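You operate a simulated robot arm through the tools that you are given. There is no shell and no other tool.

Carry out the task below with a simulated robot arm. There is one attempt and no reset: what you move stays moved.

TASK
Put the black-cap small bottle on the top of the right unit. Take the steel jug and put it on the shelf under the steel table. Take the green paper bag and put it on the free top of the fruit bench. Put the almond tub on the top of the right unit away on the restock ledge. Take the pink sponge and put it on top of the silver steel drip grid on the free top of the fruit bench. Take the green-cap juice bottle on the free top of the fruit bench and put it away on the top of the side table. Put the price card priced "5.25" from the top of the side table on the deck by the ice well lever and the price card priced "1.95" on the flat red box. Put the yellow clip on the gap beside the blue-knob divider. Put one of the small bottles from the top of the side table on top of the brown oat bar carton there. Pull the drain drawer open. Any order will do. Set down upright: black-cap small bottle, steel jug, green paper bag, almond tub, green-cap juice bottle, small bottle.

It is judged by the outcome, as a careful person would: the job done as asked, and still so three seconds after it is handed in. It fails if anything else is knocked over, pushed out of place, dropped, spilled or broken. A push-on lid holds only when it is set on centred and level and pressed home; a screw cap is set on level and turned clockwise until tight.

THE ROBOT
A 5-joint arm with a three-finger gripper on a trunk, on a base that drives. Base frame: it is fixed to the floor where the robot stands at the start and does not move with it; the origin is under the middle of the robot, x ahead of it, y to its left, z up. Lengths are in m, angles in degrees, forces in N, time in s.
With the tool pointing down near the work surface it reaches from about 0.32 to 0.66 m from the robot's upright axis, wherever it stands. Its first joint turns from -166.0 to 166.0 degrees. Places, roughly: almond tub [0.5, -1, 0.75]; black-cap small bottle (6x6x16 cm) [0.6, 0.1, 0.8]; deck by the ice well lever [4, -1, 0.7]; drain drawer [4.2, -0.5, 0.5]; flat red box [4.5, -4, 0.75]; free top of the fruit bench [-0.6, -3.5, 0.8]; gap beside the blue-knob divider (25x19 cm) [2.32, -1.02, 0.58]; green paper bag (8x6x15 cm) [0.5, -0.8, 0.8]; green-cap juice bottle [-0.75, -3.25, 1]; oat bar carton [5.25, -3.75, 0.75]; pink sponge (9x6x4 cm) [-0.5, -3.4, 0.9]; price card [5, -4, 0.75]; restock ledge (50x25 cm) [1.14, 2.6, 0.84]; shelf under the steel table [2.5, -3.9, 0.2]; small bottle [5, -4, 0.75]; steel drip grid (10x10x4 cm) [-0.4, -3.5, 0.9]; steel jug (11x8x10 cm) [0.5, 0.2, 0.7]; top of the right unit [0.7, -1, 0.7]; top of the side table [4.6, -3.9, 0.8]; yellow clip (3x4x4 cm) [4.8, -3.8, 0.8]. The tool tilts only in the upright plane through the base axis and itself; it spins freely about its own axis. Payload 1.37 kg.
The tool frame sits at the grasp point between the pads (the TCP): z along the fingers, y along the line on which they close. The tips reach 0.016 m beyond it. Largest opening 0.101 m; the body of the gripper starts 0.082 m behind the TCP.
Orientation is told as [roll, pitch, yaw] about the base's x, y, z axes, in that order, counted from this pose: with the fingers straight down and closing along the base's y, the tool's x points along the base's -x, its y along +y and its z along -z.

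THE INTERFACE
- The arm moves only by the tool servo_tool. Its argument "targets" is a list of rows, each an object of numbers (a shift or turn left out is 0, a gripper value left out holds the last): "x", "y", "z": the shift along the base's x, y, z in m; "wx", "wy", "wz": the turn, a rotation vector about the base's x, y, z in rad; "grip": the opening in per cent of the stroke, from 0 (shut) to 100 (fully open). In form: [{"x": .., "y": .., "z": .., "wx": .., "wy": .., "wz": .., "grip": ..}, ...]. A call has 1 to 20 rows; each row is the pose to reach, as a shift and turn from the pose commanded when the call began. A row lasts 0.2 s, in which the tool goes at most 0.05 m and 8.6 degrees; a call with a longer step from one row to the next is refused whole, and so is a gripper value outside its range. Where a pose cannot be reached the arm comes as near as it can. A force on the tool above 40 N (or 10 N above the force at the start of the call, whichever is more), or a blocked arm, ends the call early, and 0.2 s more pass. Each finger travels about 0.045 m/s and halts on what it meets, pressing with about 21 N; the grip force reading is that of the motor and also rises with nothing between the fingers. The clock runs only during rows and for 0.2 s after the last one: add rows that repeat a pose to give the fingers time. It gives the time, the measured TCP pose, the force on the tool (base axes), the opening and the grip force at its end, in the units of the frame above (readings bear some noise), with the torque about the TCP (base axes, N m) and any sound that the robot's microphone picked up.
- Cameras (640 x 400 px; columns grow to the right, rows downward): "scene" is now at [-0.0057, 0.1228, 1.5112]; the picture's right is [-0.58, -0.82, 0.00], its down [-0.65, 0.46, -0.60] and it looks along [0.49, -0.35, -0.80] (base axes); focal length 265 px, centre (320, 200). "wrist" rides on the gripper at [0.072, 0.02, -0.104] in the tool frame; the picture's right is [-0.26, 0.96, 0.00], its down [-0.76, -0.21, -0.62] and it looks along [-0.60, -0.16, 0.78] (tool axes); focal length 265 px, centre (320, 200). There is no depth. A picture from a camera that has moved, and an enlarged one, comes with that camera's place and axes in the base frame and with its lens. The place of the scene camera against the robot may be out by one fixed shift of up to 0.025 m in any direction.
- capture(camera): a new picture of that camera. No time passes.
- slide_trunk(by): slides the trunk up (or, below 0, down) by that many m; the arm and the scene camera ride with it, the base frame stays. It gives what a move gives, with no picture.
- steer(legs): drives the robot by 1 to 6 legs, each [ahead, left, turn to the left] in m, m and degrees, along the robot's own axes; the way and the turn of a leg run together, so that a leg with both is an arc; at most 1.5 m and 180 degrees a leg. The arm and the cameras ride along, it lands a little off, and it stops where it bumps. It gives what a move gives.
- head_to(pan, tilt): turns the head with the scene camera to pan (to the left, within 155 degrees either way) and tilt (down, from -29 to 69), counted from straight ahead of the robot. It gives what a move gives.
- enlarge(camera, box): a new picture of the part [left, top, right, bottom] of that camera's present view, enlarged. No time passes.
- finish_job(): hands the job in; it is judged then, once.

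Nothing tells you exact positions but the pictures and the camera data. Unless the task says otherwise, let go and move clear before handing in.

The tools are called after ">>>" as name(argument=value, ...) on one line, values as JSON. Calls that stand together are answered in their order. servo_tool: Moves the arm, as the interface text tells. Its arguments: {"type":"object","properties":{"targets":{"type":"array","items":{"type":"object","properties":{"x":{"type":"number"},"y":{"type":"number"},"z":{"type":"number"},"wx":{"type":"number"},"wy":{"type":"number"},"wz":{"type":"number"},"grip":{"type":"number"}}}}},"required":["targets"]} The other tools are called the same way: slide_trunk (by) slides the trunk up or down; steer (legs) drives the base; head_to (pan, tilt) turns the head that bears the scene camera; capture (camera) takes a picture; enlarge (camera, box) takes an enlarged picture of a part of a camera's view; finish_job () hands the job in.

At the start:

```text
time: 0.0
ee_pos: [0.2869, -0.3266, 1.0322]
tool_rot: [0.0, 0.0, 0.0]
force: [0.0, -0.1, 0.1]
wrist_torque: [-0.01, -0.02, 0.0]
opening: 0.1005
gripper_force: 0.1
trunk travel left (down, up): [-0.45, 0.14]
robot x, y, heading: [0.0019, 0.0005, 0.1]
head pan, tilt: [-35.2, 52.9]
```

scene: 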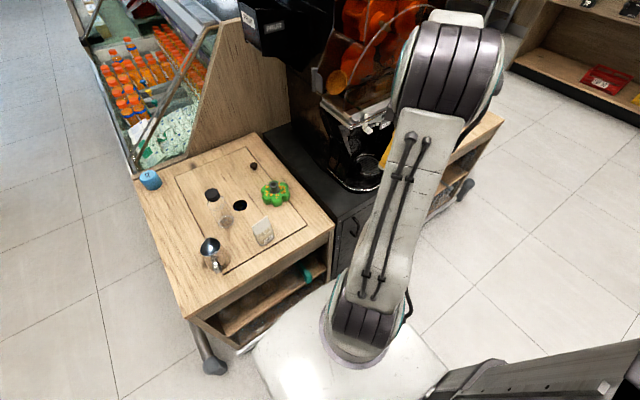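
wrist: 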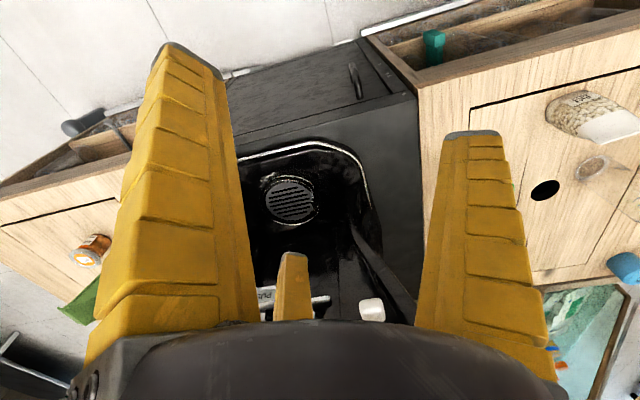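

I see a wooden unit on the left with the jug and bottles, a juicer in the middle, and the right unit behind the arm. I'll look around first with the head.

>>> head_to(pan=20, tilt=50)

>>> capture(camera="scene")

>>> head_to(pan=-80, tilt=45)

>>> capture(camera="scene")

>>> head_to(pan=0, tilt=60)

>>> capture(camera="scene")

```text
time: 1.2
ee_pos: [0.2867, -0.3268, 1.0316]
tool_rot: [0.0, 0.0, 0.0]
force: [-0.2, -0.1, 0.3]
wrist_torque: [0.02, 0.02, 0.0]
opening: 0.1008
gripper_force: 0.1
trunk travel left (down, up): [-0.45, 0.14]
robot x, y, heading: [0.0005, 0.0046, 0.1]
head pan, tilt: [20.0, 50.0]
```

```text
taken
camera scene: at [0.006, 0.1918, 1.515], right [0.34, -0.94, 0.0], down [-0.72, -0.26, -0.64], along [0.6, 0.22, -0.77], focal length 265 px, centre (320, 200)
```

scene: 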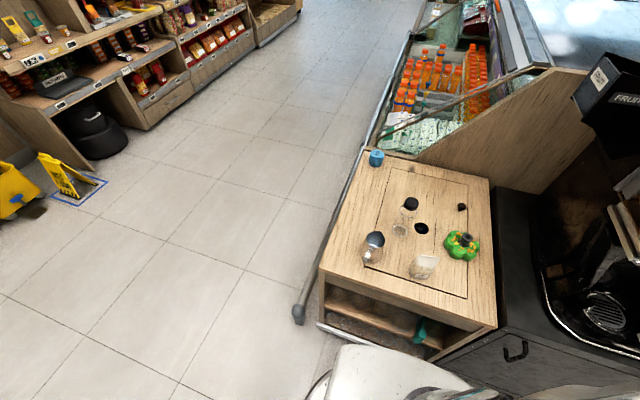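

```text
time: 3.0
ee_pos: [0.2873, -0.3278, 1.0323]
tool_rot: [0.0, 0.0, 0.1]
force: [-0.2, -0.1, 0.4]
wrist_torque: [0.01, 0.01, -0.01]
opening: 0.1003
gripper_force: 0.1
trunk travel left (down, up): [-0.45, 0.14]
robot x, y, heading: [-0.0001, 0.0016, 0.1]
head pan, tilt: [-80.0, 45.0]
```

```text
taken
camera scene: at [-0.0522, 0.0855, 1.5219], right [-0.98, -0.17, 0.0], down [-0.12, 0.7, -0.71], along [0.12, -0.7, -0.71], focal length 265 px, centre (320, 200)
```

scene: 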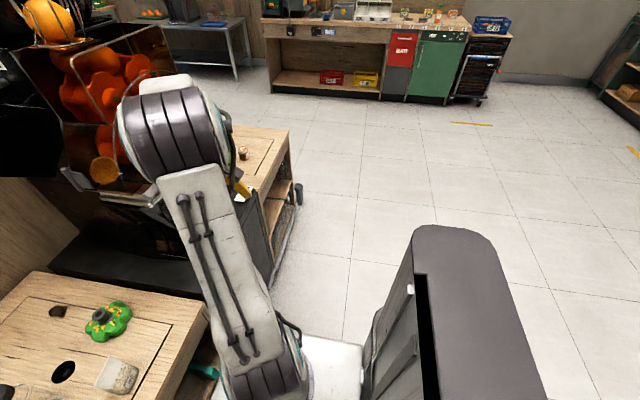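

```text
time: 4.5
ee_pos: [0.2861, -0.3285, 1.0307]
tool_rot: [0.0, -0.1, -0.1]
force: [0.0, -0.5, 0.2]
wrist_torque: [0.02, 0.02, 0.0]
opening: 0.1006
gripper_force: 0.1
trunk travel left (down, up): [-0.45, 0.14]
robot x, y, heading: [-0.001, -0.0018, 0.1]
head pan, tilt: [0.0, 60.0]
```

```text
taken
camera scene: at [0.0003, 0.1655, 1.5024], right [0.0, -1.0, 0.0], down [-0.87, 0.0, -0.5], along [0.5, 0.0, -0.87], focal length 265 px, centre (320, 200)
```

scene: 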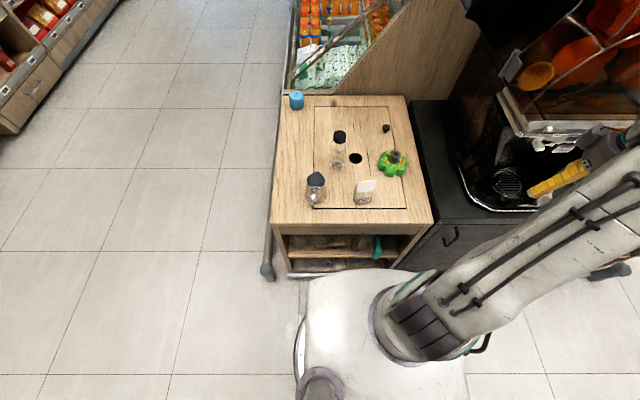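

I see the left unit with a jug, a black-capped bottle, a tub/glass and a green flower item. I'll enlarge the tabletop to identify the objects.

>>> enlarge(camera="scene", box=[260, 80, 440, 220])

>>> capture(camera="wrist")

```text
2.86 times, centred on (350, 150) of scene
camera zoom: at [0.0003, 0.1655, 1.5024], right [0.0, -1.0, 0.0], down [-0.87, 0.0, -0.5], along [0.5, 0.0, -0.87], focal length 758 px, centre (234, 343)
```

zoom: 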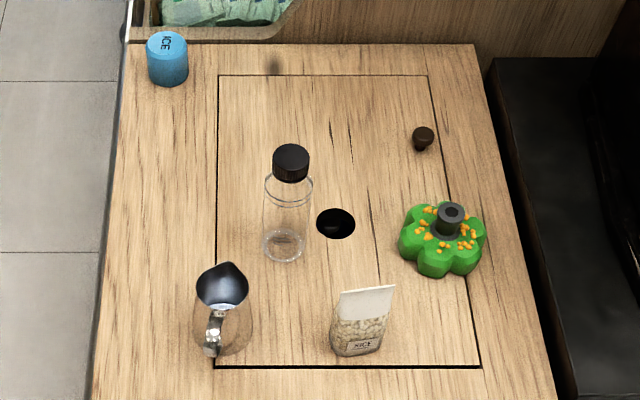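

```text
taken
camera wrist: at [0.2135, -0.307, 1.1364], right [0.26, 0.96, 0.0], down [0.76, -0.21, 0.62], along [0.6, -0.16, -0.78], focal length 265 px, centre (320, 200)
```

wrist: 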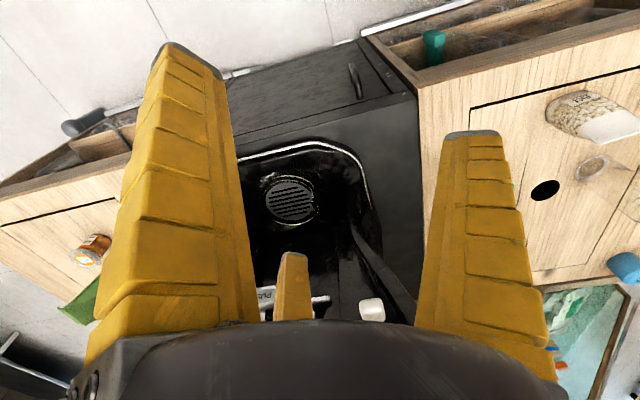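

The bottle stands near (0.59, 0.10) with a tabletop about z 0.72, and the jug is near (0.47, 0.18). I'll swing the gripper over to the bottle and look with the wrist camera.

>>> servo_tool(targets=[{"y": 0.05}, {"y": 0.1}, {"y": 0.15}, {"y": 0.2}, {"y": 0.25}, {"y": 0.3}, {"y": 0.35}, {"y": 0.4}, {"y": 0.43}, {"y": 0.43, "x": 0.05}, {"y": 0.43, "x": 0.1}, {"y": 0.43, "x": 0.14}])

>>> capture(camera="wrist")

>>> capture(camera="scene")

```text
time: 7.1
ee_pos: [0.4279, 0.1025, 1.0296]
tool_rot: [0.0, 0.0, -0.1]
force: [-0.3, -0.2, -0.8]
wrist_torque: [0.02, 0.0, -0.03]
opening: 0.1007
gripper_force: 0.2
trunk travel left (down, up): [-0.45, 0.14]
robot x, y, heading: [-0.0021, -0.0014, 0.1]
head pan, tilt: [0.0, 60.0]
```

```text
taken
camera wrist: at [0.3556, 0.1221, 1.135], right [0.26, 0.96, 0.0], down [0.76, -0.21, 0.62], along [0.6, -0.16, -0.78], focal length 265 px, centre (320, 200)
```

wrist: 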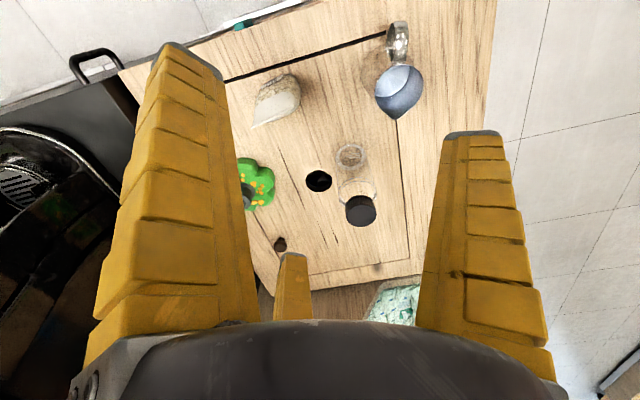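

```text
taken
camera scene: at [0.0009, 0.1657, 1.5024], right [0.0, -1.0, 0.0], down [-0.87, 0.0, -0.5], along [0.5, 0.0, -0.87], focal length 265 px, centre (320, 200)
```

scene: 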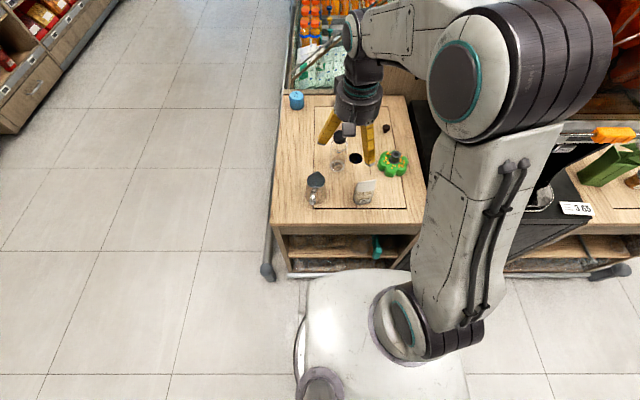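

The wrist view puts the bottle at about (0.586, 0.116), so the scene camera reads about 1.5 cm too low in y. I'll move above the bottle and check before descending.

>>> servo_tool(targets=[{"x": 0.05, "y": 0.004}, {"x": 0.1, "y": 0.008}, {"x": 0.157, "y": 0.013, "z": 0}, {"x": 0.157, "y": 0.013, "z": -0.04}, {"x": 0.157, "y": 0.013, "z": -0.08}])

>>> capture(camera="wrist")

```text
refused: row 1 steps farther than a row can; nothing moved
```

```text
taken
camera wrist: at [0.3556, 0.1221, 1.135], right [0.26, 0.96, 0.0], down [0.76, -0.21, 0.62], along [0.6, -0.16, -0.78], focal length 265 px, centre (320, 200)
```

wrist: 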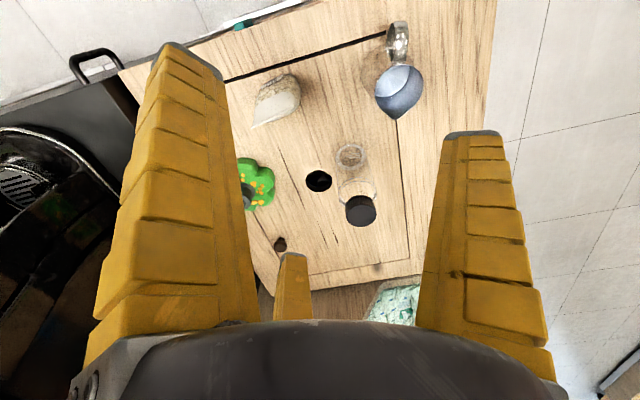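

The bottle is still at about (0.586, 0.116). I'll repeat the move with smaller steps.

>>> servo_tool(targets=[{"x": 0.045, "y": 0.004}, {"x": 0.09, "y": 0.008}, {"x": 0.13, "y": 0.013}, {"x": 0.157, "y": 0.013}, {"x": 0.157, "y": 0.013, "z": -0.04}, {"x": 0.157, "y": 0.013, "z": -0.08}])

>>> capture(camera="wrist")

>>> capture(camera="scene")

```text
time: 8.5
ee_pos: [0.5858, 0.1157, 0.9502]
tool_rot: [-0.1, 0.0, 0.0]
force: [-1.0, 0.5, 0.0]
wrist_torque: [0.01, 0.02, 0.03]
opening: 0.1005
gripper_force: 0.0
trunk travel left (down, up): [-0.45, 0.14]
robot x, y, heading: [-0.0052, 0.0034, 0.0]
head pan, tilt: [0.0, 60.0]
```

```text
taken
camera wrist: at [0.5118, 0.1363, 1.0561], right [0.26, 0.96, 0.0], down [0.76, -0.21, 0.62], along [0.6, -0.16, -0.78], focal length 265 px, centre (320, 200)
```

wrist: 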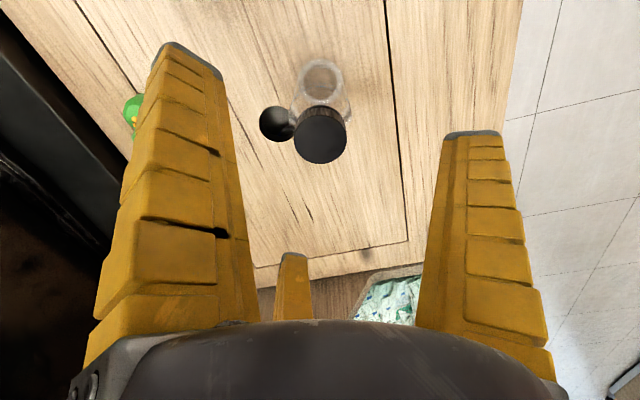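

```text
taken
camera scene: at [0.0007, 0.1658, 1.5024], right [0.0, -1.0, 0.0], down [-0.87, 0.0, -0.5], along [0.5, 0.0, -0.87], focal length 265 px, centre (320, 200)
```

scene: 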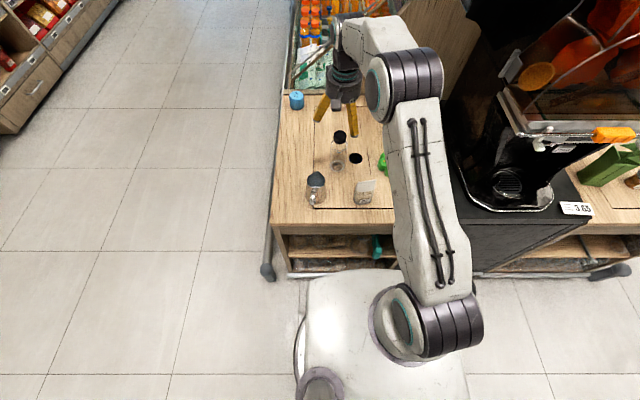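

The bottle axis is at (0.592, 0.116), and the gripper is almost centred. I'll descend and grip it.

>>> servo_tool(targets=[{"x": 0.006, "z": -0.03}, {"x": 0.006, "z": -0.06}, {"x": 0.006, "z": -0.1}, {"x": 0.006, "z": -0.14}, {"x": 0.006, "z": -0.14, "grip": 50}, {"x": 0.006, "z": -0.14, "grip": 45}, {"x": 0.006, "z": -0.14, "grip": 45}, {"x": 0.006, "z": -0.14, "grip": 30}, {"x": 0.006, "z": -0.14, "grip": 30}, {"x": 0.006, "z": -0.14, "grip": 30}])

>>> capture(camera="wrist")

```text
time: 10.7
ee_pos: [0.5905, 0.118, 0.8114]
tool_rot: [0.1, 0.1, 0.0]
force: [1.1, 0.5, 0.4]
wrist_torque: [0.01, 0.0, 0.01]
opening: 0.0524
gripper_force: 21.1
trunk travel left (down, up): [-0.45, 0.14]
robot x, y, heading: [-0.0043, -0.0004, -0.0]
head pan, tilt: [0.0, 60.0]
```

```text
taken
camera wrist: at [0.5161, 0.138, 0.9162], right [0.26, 0.96, 0.0], down [0.76, -0.21, 0.62], along [0.6, -0.16, -0.78], focal length 265 px, centre (320, 200)
```

wrist: 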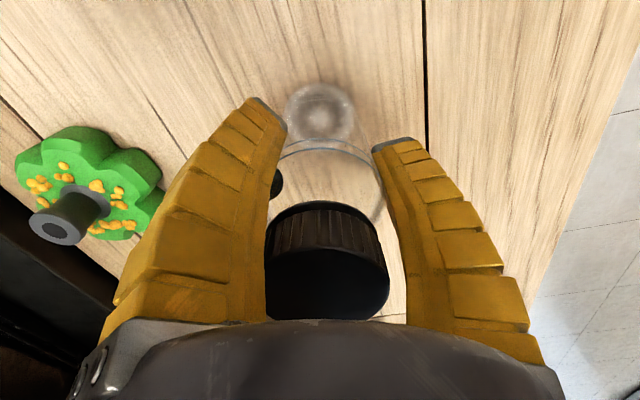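

The bottle is gripped at 0.052 m. I'll lift it, bring it in close to the robot, and look at the right unit.

>>> servo_tool(targets=[{"z": 0.03}, {"z": 0.07}, {"z": 0.11}, {"z": 0.15}, {"z": 0.19}, {"z": 0.22}, {"z": 0.22, "x": -0.05}, {"z": 0.22, "x": -0.1}, {"z": 0.22, "x": -0.15}, {"z": 0.22, "x": -0.2}, {"z": 0.22, "x": -0.2}])

>>> head_to(pan=-50, tilt=45)

>>> capture(camera="scene")

>>> capture(camera="wrist")

```text
time: 13.1
ee_pos: [0.3923, 0.1155, 1.0301]
tool_rot: [0.0, 0.0, 0.0]
force: [-0.7, 0.7, -0.2]
wrist_torque: [-0.01, 0.02, -0.01]
opening: 0.0519
gripper_force: 21.3
trunk travel left (down, up): [-0.45, 0.14]
robot x, y, heading: [-0.0038, -0.001, 0.1]
head pan, tilt: [0.0, 60.0]
```

```text
time: 14.3
ee_pos: [0.3921, 0.1148, 1.0301]
tool_rot: [0.0, 0.0, 0.0]
force: [0.0, 0.9, -0.4]
wrist_torque: [-0.01, 0.02, 0.0]
opening: 0.0518
gripper_force: 21.1
trunk travel left (down, up): [-0.45, 0.14]
robot x, y, heading: [-0.0003, -0.0005, 0.0]
head pan, tilt: [-50.0, 45.0]
```

```text
taken
camera scene: at [-0.014, 0.1034, 1.5219], right [-0.77, -0.64, 0.0], down [-0.46, 0.54, -0.71], along [0.45, -0.54, -0.71], focal length 265 px, centre (320, 200)
```

scene: 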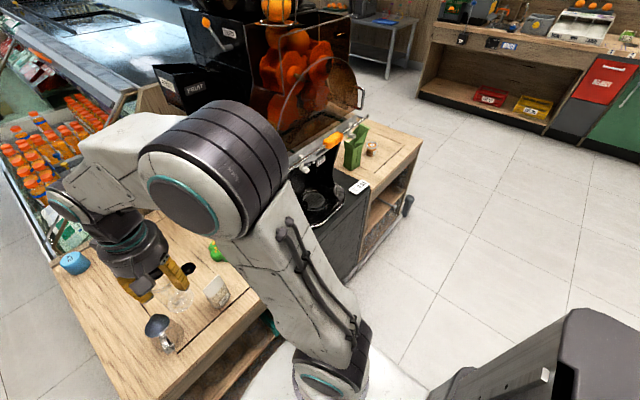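

```text
taken
camera wrist: at [0.3185, 0.1352, 1.1344], right [0.26, 0.96, 0.0], down [0.76, -0.21, 0.62], along [0.6, -0.16, -0.78], focal length 265 px, centre (320, 200)
```

wrist: 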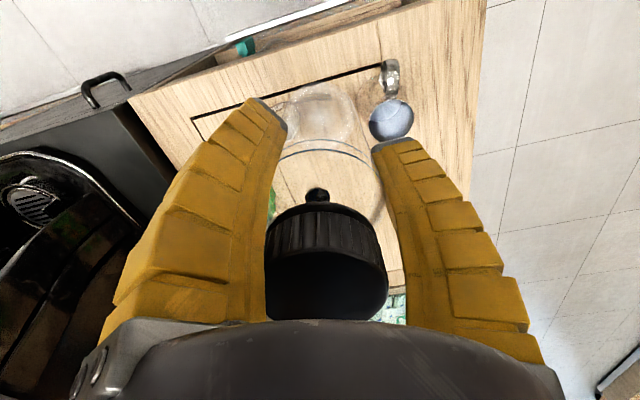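

The bottle is in hand and the right unit is ahead and to the right. I'll back up a little, strafe right, and look.

>>> steer(legs=[[-0.15, 0, 0], [0, -0.95, 0]])

>>> head_to(pan=0, tilt=55)

>>> capture(camera="scene")

>>> capture(camera="wrist")

```text
time: 20.3
ee_pos: [0.2451, -0.8362, 1.0291]
tool_rot: [0.0, 0.0, 0.6]
force: [0.3, -0.1, -1.3]
wrist_torque: [-0.01, 0.01, -0.01]
opening: 0.052
gripper_force: 20.5
trunk travel left (down, up): [-0.45, 0.14]
robot x, y, heading: [-0.1431, -0.9574, 0.6]
head pan, tilt: [-50.0, 45.0]
```

```text
time: 21.4
ee_pos: [0.246, -0.835, 1.0287]
tool_rot: [0.1, 0.1, 0.7]
force: [-0.1, -1.0, -0.2]
wrist_torque: [0.01, -0.02, 0.04]
opening: 0.0521
gripper_force: 20.8
trunk travel left (down, up): [-0.45, 0.14]
robot x, y, heading: [-0.1423, -0.9523, 0.7]
head pan, tilt: [0.0, 55.0]
```

```text
taken
camera scene: at [-0.1407, -0.7896, 1.5085], right [0.01, -1.0, 0.0], down [-0.82, -0.01, -0.57], along [0.57, 0.01, -0.82], focal length 265 px, centre (320, 200)
```

scene: 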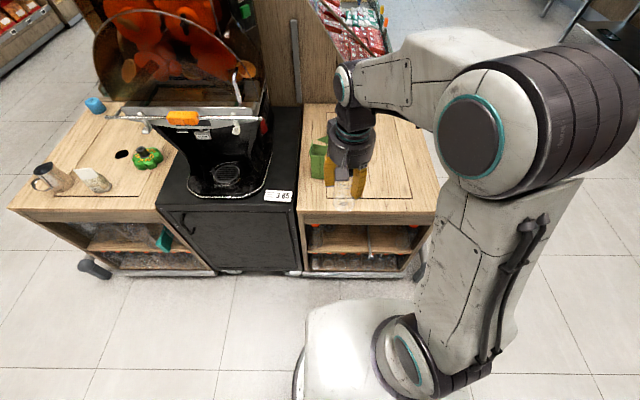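

```text
taken
camera wrist: at [0.1724, -0.8167, 1.1344], right [0.25, 0.97, 0.0], down [0.76, -0.2, 0.62], along [0.6, -0.16, -0.78], focal length 265 px, centre (320, 200)
```

wrist: 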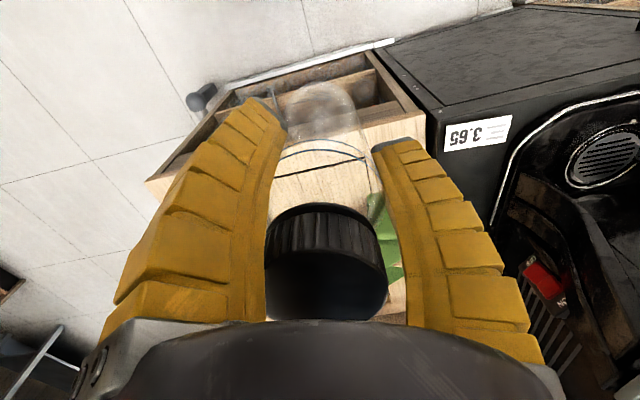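

I see the right unit spanning about x 0.36–0.98 and y −1.18 to −0.70, with the green bag on it. I'll move the gripper aside so I can see the tub.

>>> servo_tool(targets=[{"y": 0.04}, {"y": 0.08}, {"y": 0.12}, {"y": 0.16}, {"y": 0.2}, {"y": 0.24}, {"y": 0.28}])

>>> enlarge(camera="scene", box=[280, 90, 460, 230])

>>> capture(camera="scene")

```text
time: 23.1
ee_pos: [0.2476, -0.5561, 1.0269]
tool_rot: [0.0, 0.1, 0.6]
force: [-0.3, -0.4, -0.9]
wrist_torque: [-0.02, 0.0, 0.03]
opening: 0.052
gripper_force: 20.9
trunk travel left (down, up): [-0.45, 0.14]
robot x, y, heading: [-0.1424, -0.953, 0.5]
head pan, tilt: [0.0, 55.0]
```

```text
2.86 times, centred on (370, 160) of scene
camera zoom: at [-0.1405, -0.7887, 1.5084], right [0.01, -1.0, 0.0], down [-0.82, -0.01, -0.57], along [0.57, 0.01, -0.82], focal length 758 px, centre (177, 314)
```

zoom: 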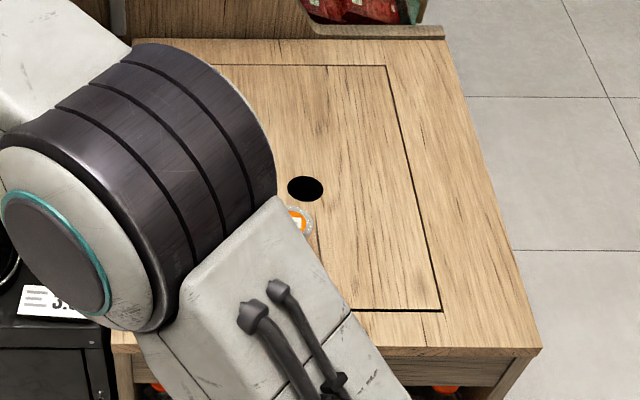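

```text
taken
camera scene: at [-0.1405, -0.7887, 1.5084], right [0.01, -1.0, 0.0], down [-0.82, -0.01, -0.57], along [0.57, 0.01, -0.82], focal length 265 px, centre (320, 200)
```

scene: 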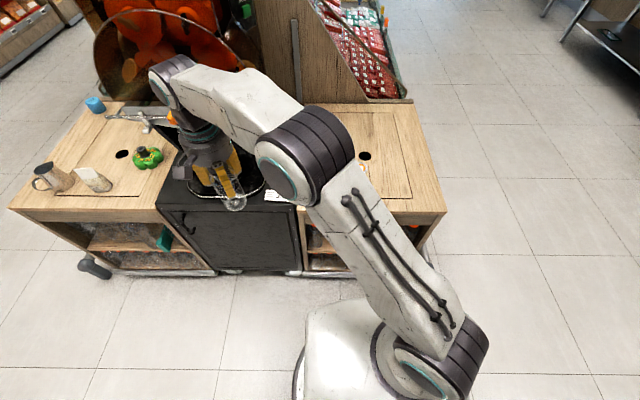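

The almond tub is near (0.51, −0.92) and the bag near (0.57, −0.78). I'll put the bottle at about (0.60, −1.06), so I swing the arm right, drive forward to x≈0, and check.

>>> servo_tool(targets=[{"y": -0.05}, {"y": -0.1}, {"y": -0.15}, {"y": -0.2}, {"y": -0.25}, {"y": -0.3}, {"y": -0.35}, {"y": -0.4}, {"y": -0.45}, {"y": -0.505}, {"y": -0.505, "x": 0.03}, {"y": -0.505, "x": 0.03}])

>>> steer(legs=[[0.135, 0, 0]])

>>> capture(camera="wrist")

>>> capture(camera="scene")

```text
refused: row 10 steps farther than a row can; nothing moved
```

```text
time: 24.3
ee_pos: [0.3519, -0.5594, 1.0278]
tool_rot: [-0.9, 0.8, 0.7]
force: [-4.9, -0.3, 1.1]
wrist_torque: [0.0, -0.26, -0.08]
opening: 0.0516
gripper_force: 20.7
trunk travel left (down, up): [-0.45, 0.14]
robot x, y, heading: [-0.029, -0.9538, 0.8]
head pan, tilt: [0.0, 55.0]
stopped in leg 1: the force on the tool passed its limit at 56 N (the readings are from after the stop); the commanded pose is now the measured one
```

```text
taken
camera wrist: at [0.2805, -0.5377, 1.1331], right [0.25, 0.97, -0.02], down [0.77, -0.19, 0.61], along [0.59, -0.17, -0.79], focal length 265 px, centre (320, 200)
```

wrist: 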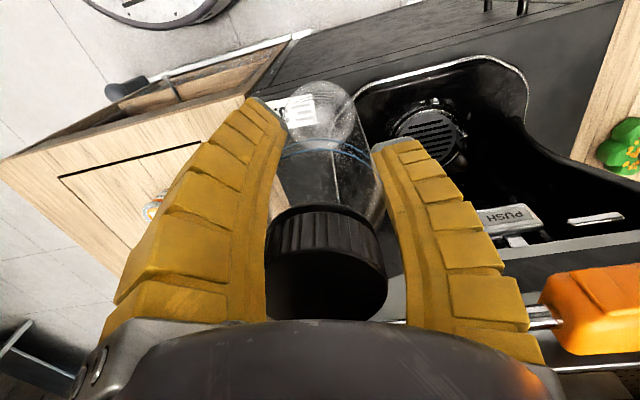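

```text
taken
camera scene: at [-0.0298, -0.7883, 1.5085], right [0.01, -1.0, 0.0], down [-0.82, -0.01, -0.57], along [0.57, 0.01, -0.82], focal length 265 px, centre (320, 200)
```

scene: 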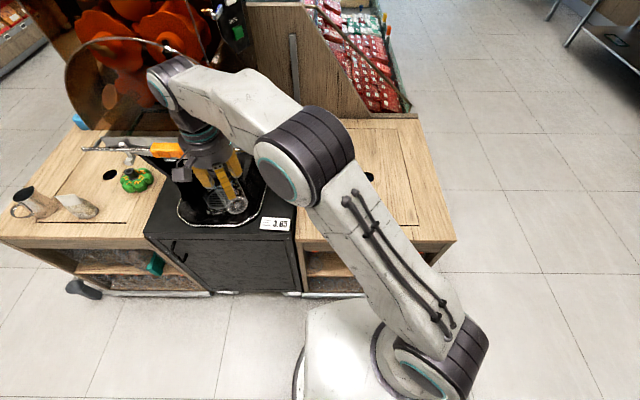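

The servo call was refused and the drive then bumped the gripper against the juicer; nothing looks displaced. I'll back off and check the juicer.

>>> steer(legs=[[-0.12, 0, 0]])

>>> capture(camera="scene")

>>> capture(camera="wrist")

```text
time: 25.5
ee_pos: [0.2325, -0.5583, 1.0291]
tool_rot: [-0.9, 0.7, 0.7]
force: [-0.7, 0.1, -0.6]
wrist_torque: [0.0, -0.05, -0.02]
opening: 0.0522
gripper_force: 21.2
trunk travel left (down, up): [-0.45, 0.14]
robot x, y, heading: [-0.1533, -0.9551, 0.9]
head pan, tilt: [0.0, 55.0]
```

```text
taken
camera scene: at [-0.1502, -0.7896, 1.5085], right [0.01, -1.0, 0.0], down [-0.82, -0.01, -0.57], along [0.57, 0.01, -0.82], focal length 265 px, centre (320, 200)
```

scene: 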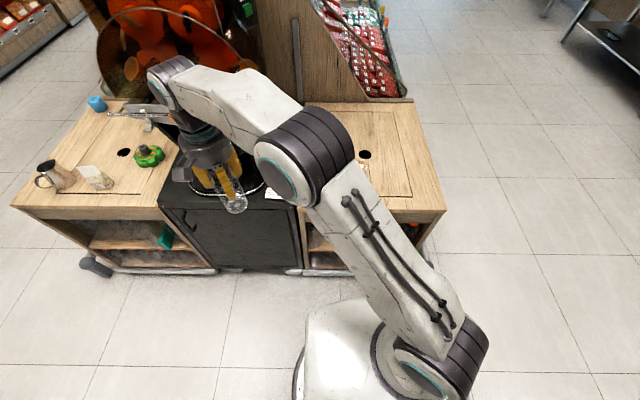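

```text
taken
camera wrist: at [0.1601, -0.5384, 1.1331], right [0.25, 0.97, -0.02], down [0.77, -0.19, 0.61], along [0.59, -0.17, -0.79], focal length 265 px, centre (320, 200)
```

wrist: 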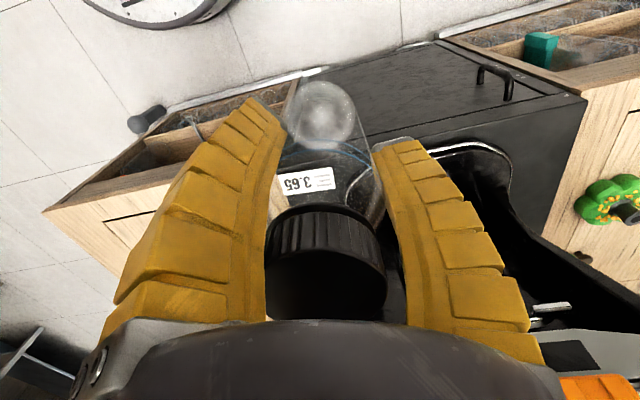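

Nothing appears displaced on the juicer. I'll swing the arm to the right with legal steps and take out the small tilt.

>>> servo_tool(targets=[{"y": -0.04, "wx": 0.0157, "wy": -0.0122}, {"y": -0.08, "wx": 0.0157, "wy": -0.0122}, {"y": -0.12, "wx": 0.0157, "wy": -0.0122}, {"y": -0.16, "wx": 0.0157, "wy": -0.0122}, {"y": -0.2, "wx": 0.0157, "wy": -0.0122}, {"y": -0.24, "wx": 0.0157, "wy": -0.0122}, {"y": -0.28, "wx": 0.0157, "wy": -0.0122}, {"y": -0.32, "wx": 0.0157, "wy": -0.0122}, {"y": -0.36, "wx": 0.0157, "wy": -0.0122}, {"y": -0.4, "wx": 0.0157, "wy": -0.0122}, {"y": -0.44, "wx": 0.0157, "wy": -0.0122}, {"y": -0.48, "wx": 0.0157, "wy": -0.0122}, {"y": -0.5, "x": 0.03, "wx": 0.0157, "wy": -0.0122}, {"y": -0.5, "x": 0.03, "wx": 0.0157, "wy": -0.0122}])

>>> capture(camera="scene")

```text
time: 28.5
ee_pos: [0.2622, -1.0571, 1.0285]
tool_rot: [0.0, 0.1, 0.8]
force: [-0.2, 0.4, -0.6]
wrist_torque: [-0.01, 0.02, -0.01]
opening: 0.0519
gripper_force: 20.9
trunk travel left (down, up): [-0.45, 0.14]
robot x, y, heading: [-0.1566, -0.9541, 0.8]
head pan, tilt: [0.0, 55.0]
```

```text
taken
camera scene: at [-0.1493, -0.7897, 1.5085], right [0.01, -1.0, 0.0], down [-0.82, -0.01, -0.57], along [0.57, 0.01, -0.82], focal length 265 px, centre (320, 200)
```

scene: 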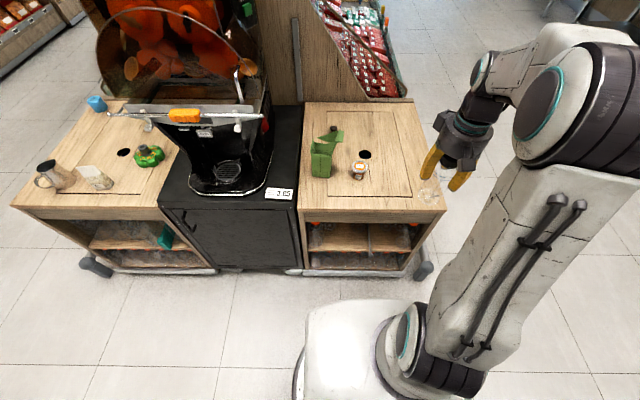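

The juicer and the price card look unchanged, and now I can see the bag and the tub. I'll enlarge that tabletop.

>>> enlarge(camera="scene", box=[280, 90, 460, 230])

>>> enlarge(camera="scene", box=[80, 70, 300, 210])

```text
2.86 times, centred on (370, 160) of scene
camera zoom: at [-0.1493, -0.7897, 1.5085], right [0.01, -1.0, 0.0], down [-0.82, -0.01, -0.57], along [0.57, 0.01, -0.82], focal length 758 px, centre (177, 314)
```

zoom: 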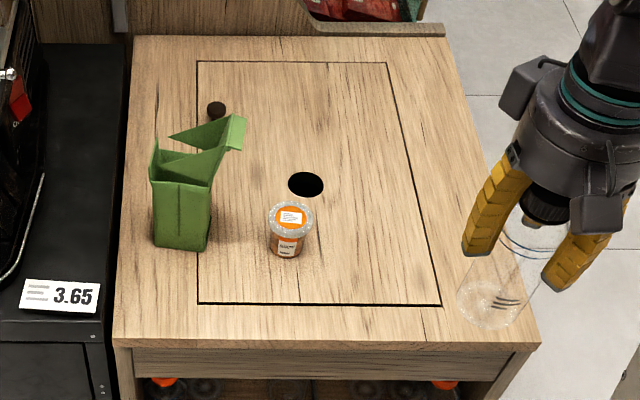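

```text
2.86 times, centred on (190, 140) of scene
camera zoom: at [-0.1493, -0.7897, 1.5085], right [0.01, -1.0, 0.0], down [-0.82, -0.01, -0.57], along [0.57, 0.01, -0.82], focal length 758 px, centre (691, 371)
```

zoom: 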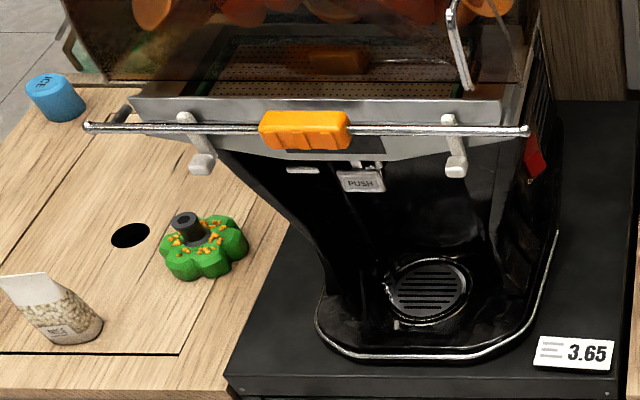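

The tub, bag and groove are clear. I'll drive forward 0.145 m with the gripper over the free area at y ≈ −1.06.

>>> steer(legs=[[0.145, 0, -0.8]])

>>> capture(camera="scene")

```text
time: 29.9
ee_pos: [0.407, -1.0633, 1.0277]
tool_rot: [0.0, 0.1, 0.0]
force: [-0.6, 0.9, -0.5]
wrist_torque: [0.02, 0.0, 0.02]
opening: 0.0519
gripper_force: 21.1
trunk travel left (down, up): [-0.45, 0.14]
robot x, y, heading: [-0.0087, -0.9565, 0.0]
head pan, tilt: [0.0, 55.0]
```

```text
taken
camera scene: at [-0.0008, -0.7891, 1.5085], right [0.0, -1.0, 0.0], down [-0.82, 0.0, -0.57], along [0.57, 0.0, -0.82], focal length 265 px, centre (320, 200)
```

scene: 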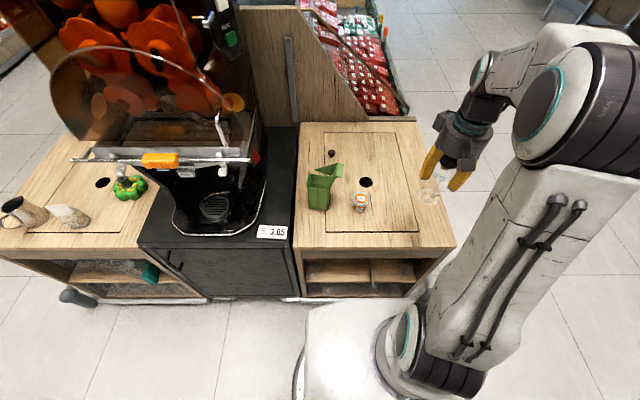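

The bottle is over the free area. I'll extend to (0.59, −1.06) and lower it partway.

>>> servo_tool(targets=[{"x": 0.045}, {"x": 0.09}, {"x": 0.135}, {"x": 0.18, "y": 0.004}, {"x": 0.18, "y": 0.004, "z": -0.04}, {"x": 0.18, "y": 0.004, "z": -0.08}, {"x": 0.18, "y": 0.004, "z": -0.12}, {"x": 0.18, "y": 0.004, "z": -0.16}, {"x": 0.18, "y": 0.004, "z": -0.19}, {"x": 0.18, "y": 0.004, "z": -0.2}])

>>> enlarge(camera="scene", box=[280, 110, 500, 250])

>>> capture(camera="wrist")

```text
time: 32.1
ee_pos: [0.5879, -1.0586, 0.8263]
tool_rot: [0.0, 0.0, 0.1]
force: [-0.1, -0.4, -0.4]
wrist_torque: [-0.02, -0.04, -0.01]
opening: 0.0518
gripper_force: 21.0
trunk travel left (down, up): [-0.45, 0.14]
robot x, y, heading: [-0.0038, -0.9541, -0.0]
head pan, tilt: [0.0, 55.0]
```

```text
2.86 times, centred on (390, 180) of scene
camera zoom: at [-0.0016, -0.7891, 1.5085], right [0.0, -1.0, 0.0], down [-0.82, 0.0, -0.57], along [0.57, 0.0, -0.82], focal length 758 px, centre (120, 257)
```

zoom: 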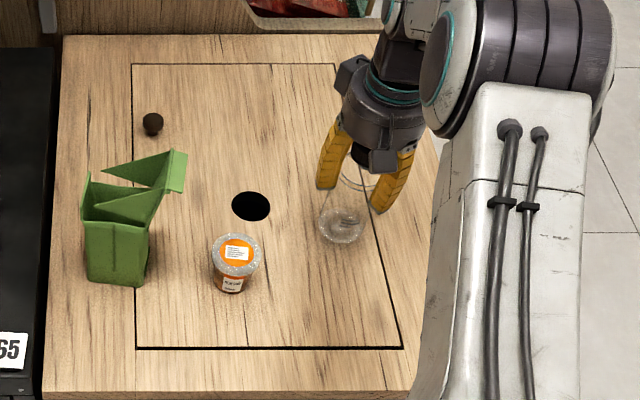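

```text
taken
camera wrist: at [0.5129, -1.0392, 0.9317], right [0.26, 0.96, 0.0], down [0.76, -0.21, 0.62], along [0.6, -0.16, -0.78], focal length 265 px, centre (320, 200)
```

wrist: 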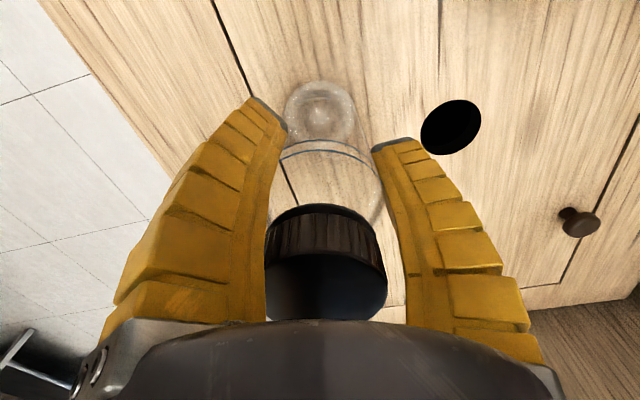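

The bottle base is just inside the panel groove. I'll shift 1 cm towards +y and lower to contact height.

>>> servo_tool(targets=[{"y": 0.01}, {"y": 0.01, "z": -0.006}, {"y": 0.01, "z": -0.01}, {"y": 0.01, "z": -0.014}, {"y": 0.01, "z": -0.014}])

```text
time: 33.3
ee_pos: [0.5863, -1.05, 0.8144]
tool_rot: [0.0, 0.1, 0.0]
force: [-0.7, -0.5, -0.6]
wrist_torque: [-0.05, 0.02, 0.01]
opening: 0.0517
gripper_force: 21.0
trunk travel left (down, up): [-0.45, 0.14]
robot x, y, heading: [-0.0089, -0.9519, 0.2]
head pan, tilt: [0.0, 55.0]
```

There is no contact yet. I'll lower in 1.5 mm steps.

>>> servo_tool(targets=[{"z": -0.0015}, {"z": -0.003}, {"z": -0.003}])

>>> capture(camera="wrist")

```text
time: 34.1
ee_pos: [0.5872, -1.0487, 0.8113]
tool_rot: [0.0, 0.1, 0.0]
force: [-1.3, 0.2, -0.6]
wrist_torque: [0.01, 0.04, 0.02]
opening: 0.052
gripper_force: 21.6
trunk travel left (down, up): [-0.45, 0.14]
robot x, y, heading: [-0.0066, -0.9533, -0.3]
head pan, tilt: [0.0, 55.0]
```

```text
taken
camera wrist: at [0.5134, -1.0286, 0.9164], right [0.26, 0.96, 0.0], down [0.76, -0.21, 0.62], along [0.6, -0.16, -0.78], focal length 265 px, centre (320, 200)
```

wrist: 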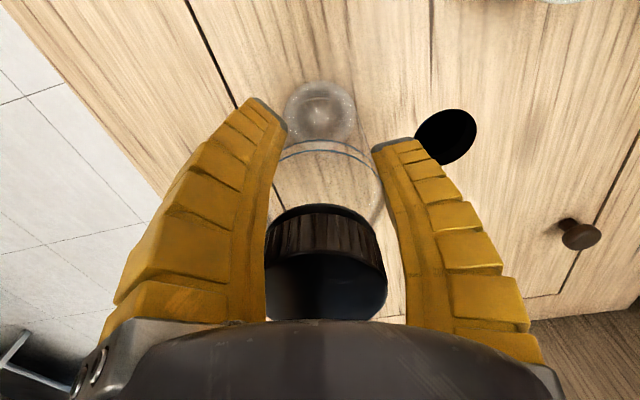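

Still no contact. I'll continue in small steps.

>>> servo_tool(targets=[{"z": -0.001}, {"z": -0.002}, {"z": -0.002}])

>>> servo_tool(targets=[{"z": -0.001}, {"z": -0.002}, {"z": -0.002}])

```text
time: 34.9
ee_pos: [0.5858, -1.0493, 0.8108]
tool_rot: [-0.1, -0.1, 0.0]
force: [-0.2, 2.2, 7.6]
wrist_torque: [0.17, 0.12, -0.02]
opening: 0.0523
gripper_force: 20.9
trunk travel left (down, up): [-0.45, 0.14]
robot x, y, heading: [-0.0049, -0.9558, -0.4]
head pan, tilt: [0.0, 55.0]
```

```text
time: 35.7
ee_pos: [0.5878, -1.0495, 0.8084]
tool_rot: [0.1, -0.1, 0.0]
force: [4.4, -1.2, 15.8]
wrist_torque: [-0.11, -0.18, 0.01]
opening: 0.053
gripper_force: 20.7
trunk travel left (down, up): [-0.45, 0.14]
robot x, y, heading: [-0.0101, -0.9534, -0.1]
head pan, tilt: [0.0, 55.0]
```

It is in contact. I'll ease up, open the fingers and lift away.

>>> servo_tool(targets=[{"z": 0.003}, {"z": 0.003, "grip": 60}, {"z": 0.003, "grip": 75}, {"z": 0.003, "grip": 75}, {"z": 0.003, "grip": 75}, {"z": 0.04, "grip": 75}, {"z": 0.08, "grip": 75}, {"z": 0.12, "grip": 75}, {"z": 0.16, "grip": 75}, {"z": 0.2, "grip": 75}, {"z": 0.22, "grip": 100}])

>>> enlarge(camera="scene", box=[280, 110, 500, 250])

>>> capture(camera="wrist")

```text
time: 38.1
ee_pos: [0.587, -1.051, 1.028]
tool_rot: [0.0, 0.1, 0.1]
force: [0.1, 0.2, 0.0]
wrist_torque: [-0.02, -0.02, 0.01]
opening: 0.1006
gripper_force: 0.0
trunk travel left (down, up): [-0.45, 0.14]
robot x, y, heading: [-0.0085, -0.9563, 0.0]
head pan, tilt: [0.0, 55.0]
```

```text
2.86 times, centred on (390, 180) of scene
camera zoom: at [-0.0019, -0.7891, 1.5084], right [0.0, -1.0, 0.0], down [-0.82, 0.0, -0.57], along [0.57, 0.0, -0.82], focal length 758 px, centre (120, 257)
```

zoom: 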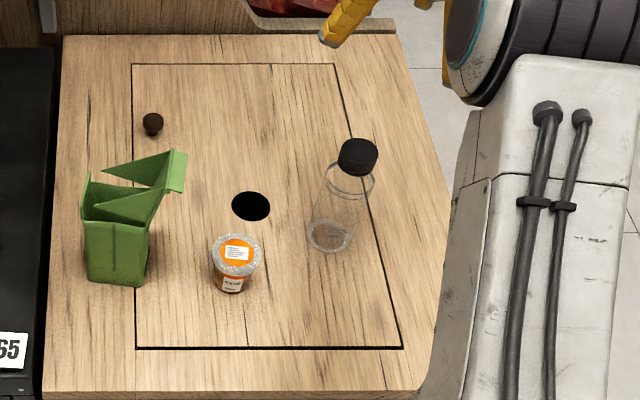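

```text
taken
camera wrist: at [0.514, -1.0294, 1.1325], right [0.26, 0.96, 0.0], down [0.76, -0.21, 0.62], along [0.6, -0.16, -0.78], focal length 265 px, centre (320, 200)
```

wrist: 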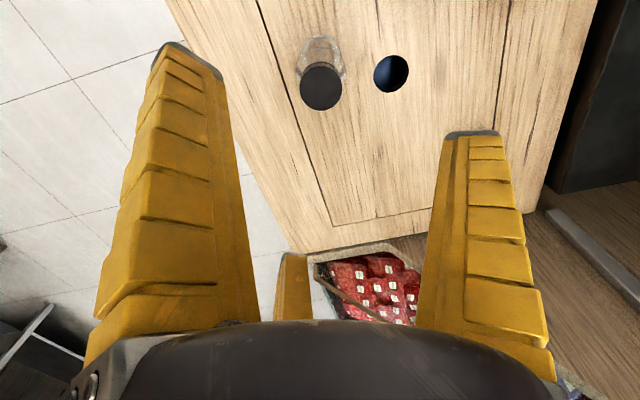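

The bottle stands upright on the right unit. Next is the almond tub near (0.507, −0.913); I'll move above it and check with the wrist camera.

>>> servo_tool(targets=[{"x": -0.02, "y": 0.035}, {"x": -0.04, "y": 0.07}, {"x": -0.06, "y": 0.105}, {"x": -0.08, "y": 0.138}, {"x": -0.08, "y": 0.138, "z": -0.04}, {"x": -0.08, "y": 0.138, "z": -0.08}, {"x": -0.08, "y": 0.138, "z": -0.12}, {"x": -0.08, "y": 0.138, "z": -0.12}])

>>> capture(camera="wrist")

```text
time: 39.9
ee_pos: [0.5094, -0.9128, 0.9073]
tool_rot: [-0.1, -0.2, 0.0]
force: [-1.8, -3.7, 11.5]
wrist_torque: [0.73, -0.03, 0.12]
opening: 0.1006
gripper_force: 0.1
trunk travel left (down, up): [-0.45, 0.14]
robot x, y, heading: [-0.0067, -0.9527, -0.3]
head pan, tilt: [0.0, 55.0]
```

```text
taken
camera wrist: at [0.4355, -0.8924, 1.0122], right [0.27, 0.96, 0.0], down [0.75, -0.21, 0.62], along [0.6, -0.16, -0.78], focal length 265 px, centre (320, 200)
```

wrist: 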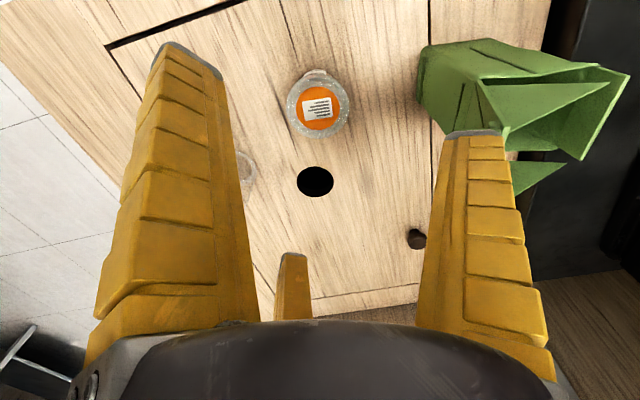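

The +y finger is pressing on the bag's flap (11 N). I'll raise right away.

>>> servo_tool(targets=[{"z": 0.03}, {"z": 0.07}, {"z": 0.1}])

>>> capture(camera="wrist")

>>> enlarge(camera="scene", box=[280, 110, 500, 250])

```text
time: 40.7
ee_pos: [0.5063, -0.9115, 1.0064]
tool_rot: [0.1, 0.1, 0.0]
force: [1.0, -0.4, -0.9]
wrist_torque: [-0.05, 0.01, -0.01]
opening: 0.1004
gripper_force: 0.0
trunk travel left (down, up): [-0.45, 0.14]
robot x, y, heading: [-0.0109, -0.9529, -0.1]
head pan, tilt: [0.0, 55.0]
```

```text
taken
camera wrist: at [0.432, -0.8909, 1.1114], right [0.26, 0.96, 0.0], down [0.76, -0.21, 0.62], along [0.6, -0.16, -0.78], focal length 265 px, centre (320, 200)
```

wrist: 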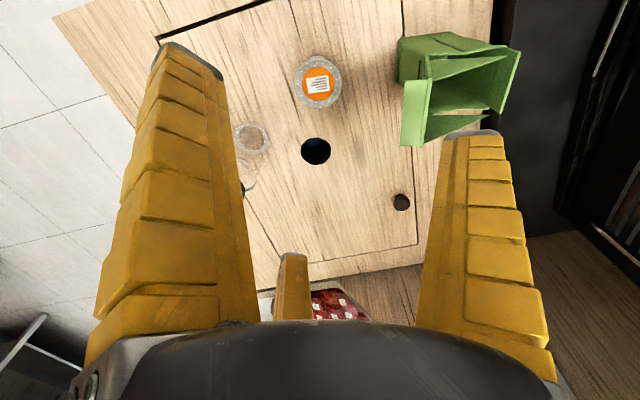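

```text
2.86 times, centred on (390, 180) of scene
camera zoom: at [-0.002, -0.789, 1.5084], right [0.0, -1.0, 0.0], down [-0.82, 0.0, -0.57], along [0.57, 0.0, -0.82], focal length 758 px, centre (120, 257)
```

zoom: 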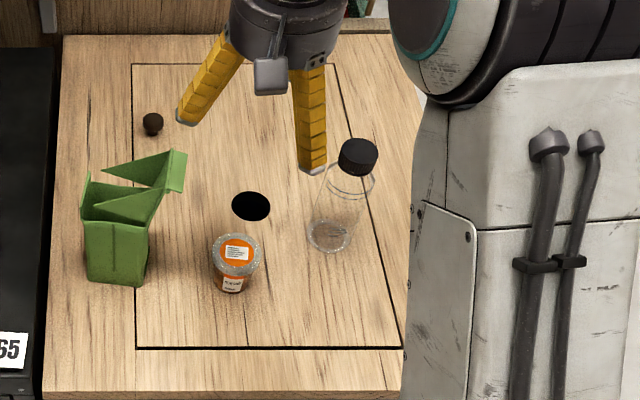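

The bag is undisturbed. I'll approach the tub at (0.513, −0.915) with a narrower opening of 78% so the fingers clear the flap.

>>> servo_tool(targets=[{"x": 0.006, "y": -0.004, "grip": 78}, {"x": 0.006, "y": -0.004, "grip": 78}, {"x": 0.006, "y": -0.004, "z": -0.04}, {"x": 0.006, "y": -0.004, "z": -0.08}, {"x": 0.006, "y": -0.004, "z": -0.1}, {"x": 0.006, "y": -0.004, "z": -0.12}, {"x": 0.006, "y": -0.004, "z": -0.14}])

>>> capture(camera="wrist")

```text
time: 42.3
ee_pos: [0.513, -0.9154, 0.8682]
tool_rot: [0.0, 0.0, 0.0]
force: [-0.6, -0.5, -0.4]
wrist_torque: [0.02, -0.05, 0.01]
opening: 0.0809
gripper_force: 2.2
trunk travel left (down, up): [-0.45, 0.14]
robot x, y, heading: [-0.0071, -0.956, 0.2]
head pan, tilt: [0.0, 55.0]
```

```text
taken
camera wrist: at [0.4393, -0.8948, 0.9722], right [0.26, 0.96, 0.0], down [0.76, -0.21, 0.62], along [0.6, -0.16, -0.78], focal length 265 px, centre (320, 200)
```

wrist: 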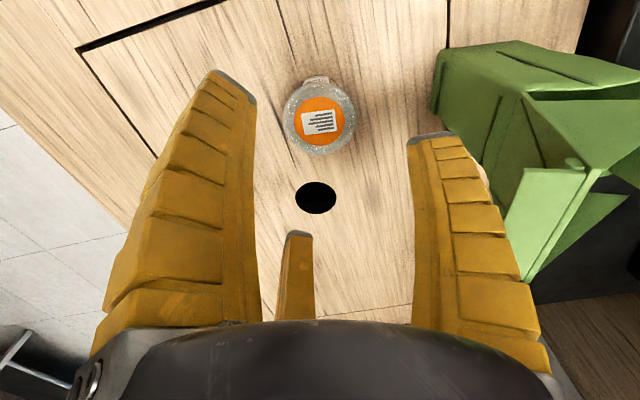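

The tub is centred between the fingers and they clear the bag. I'll descend to z 0.752 and grip.

>>> servo_tool(targets=[{"z": -0.04}, {"z": -0.08}, {"z": -0.1}, {"z": -0.116}, {"z": -0.116, "grip": 62}, {"z": -0.116, "grip": 50}, {"z": -0.116, "grip": 40}, {"z": -0.116, "grip": 40}, {"z": -0.116, "grip": 40}])

>>> capture(camera="wrist")

```text
time: 44.3
ee_pos: [0.5117, -0.9149, 0.7511]
tool_rot: [0.0, 0.1, 0.0]
force: [0.7, -0.2, 0.8]
wrist_torque: [-0.01, 0.02, 0.02]
opening: 0.055
gripper_force: 21.2
trunk travel left (down, up): [-0.45, 0.14]
robot x, y, heading: [-0.0074, -0.9554, -0.3]
head pan, tilt: [0.0, 55.0]
```

```text
taken
camera wrist: at [0.4383, -0.895, 0.8553], right [0.26, 0.96, 0.0], down [0.76, -0.21, 0.62], along [0.6, -0.16, -0.78], focal length 265 px, centre (320, 200)
```

wrist: 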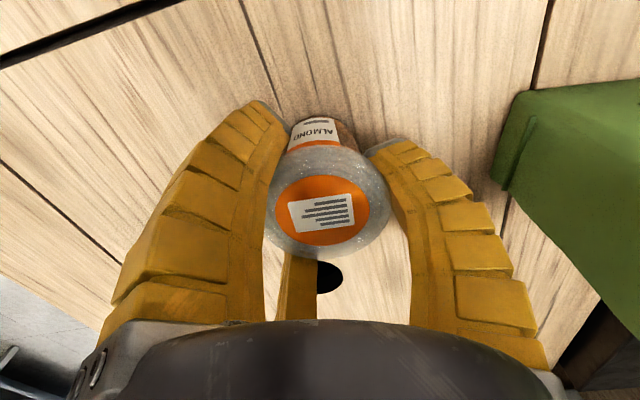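

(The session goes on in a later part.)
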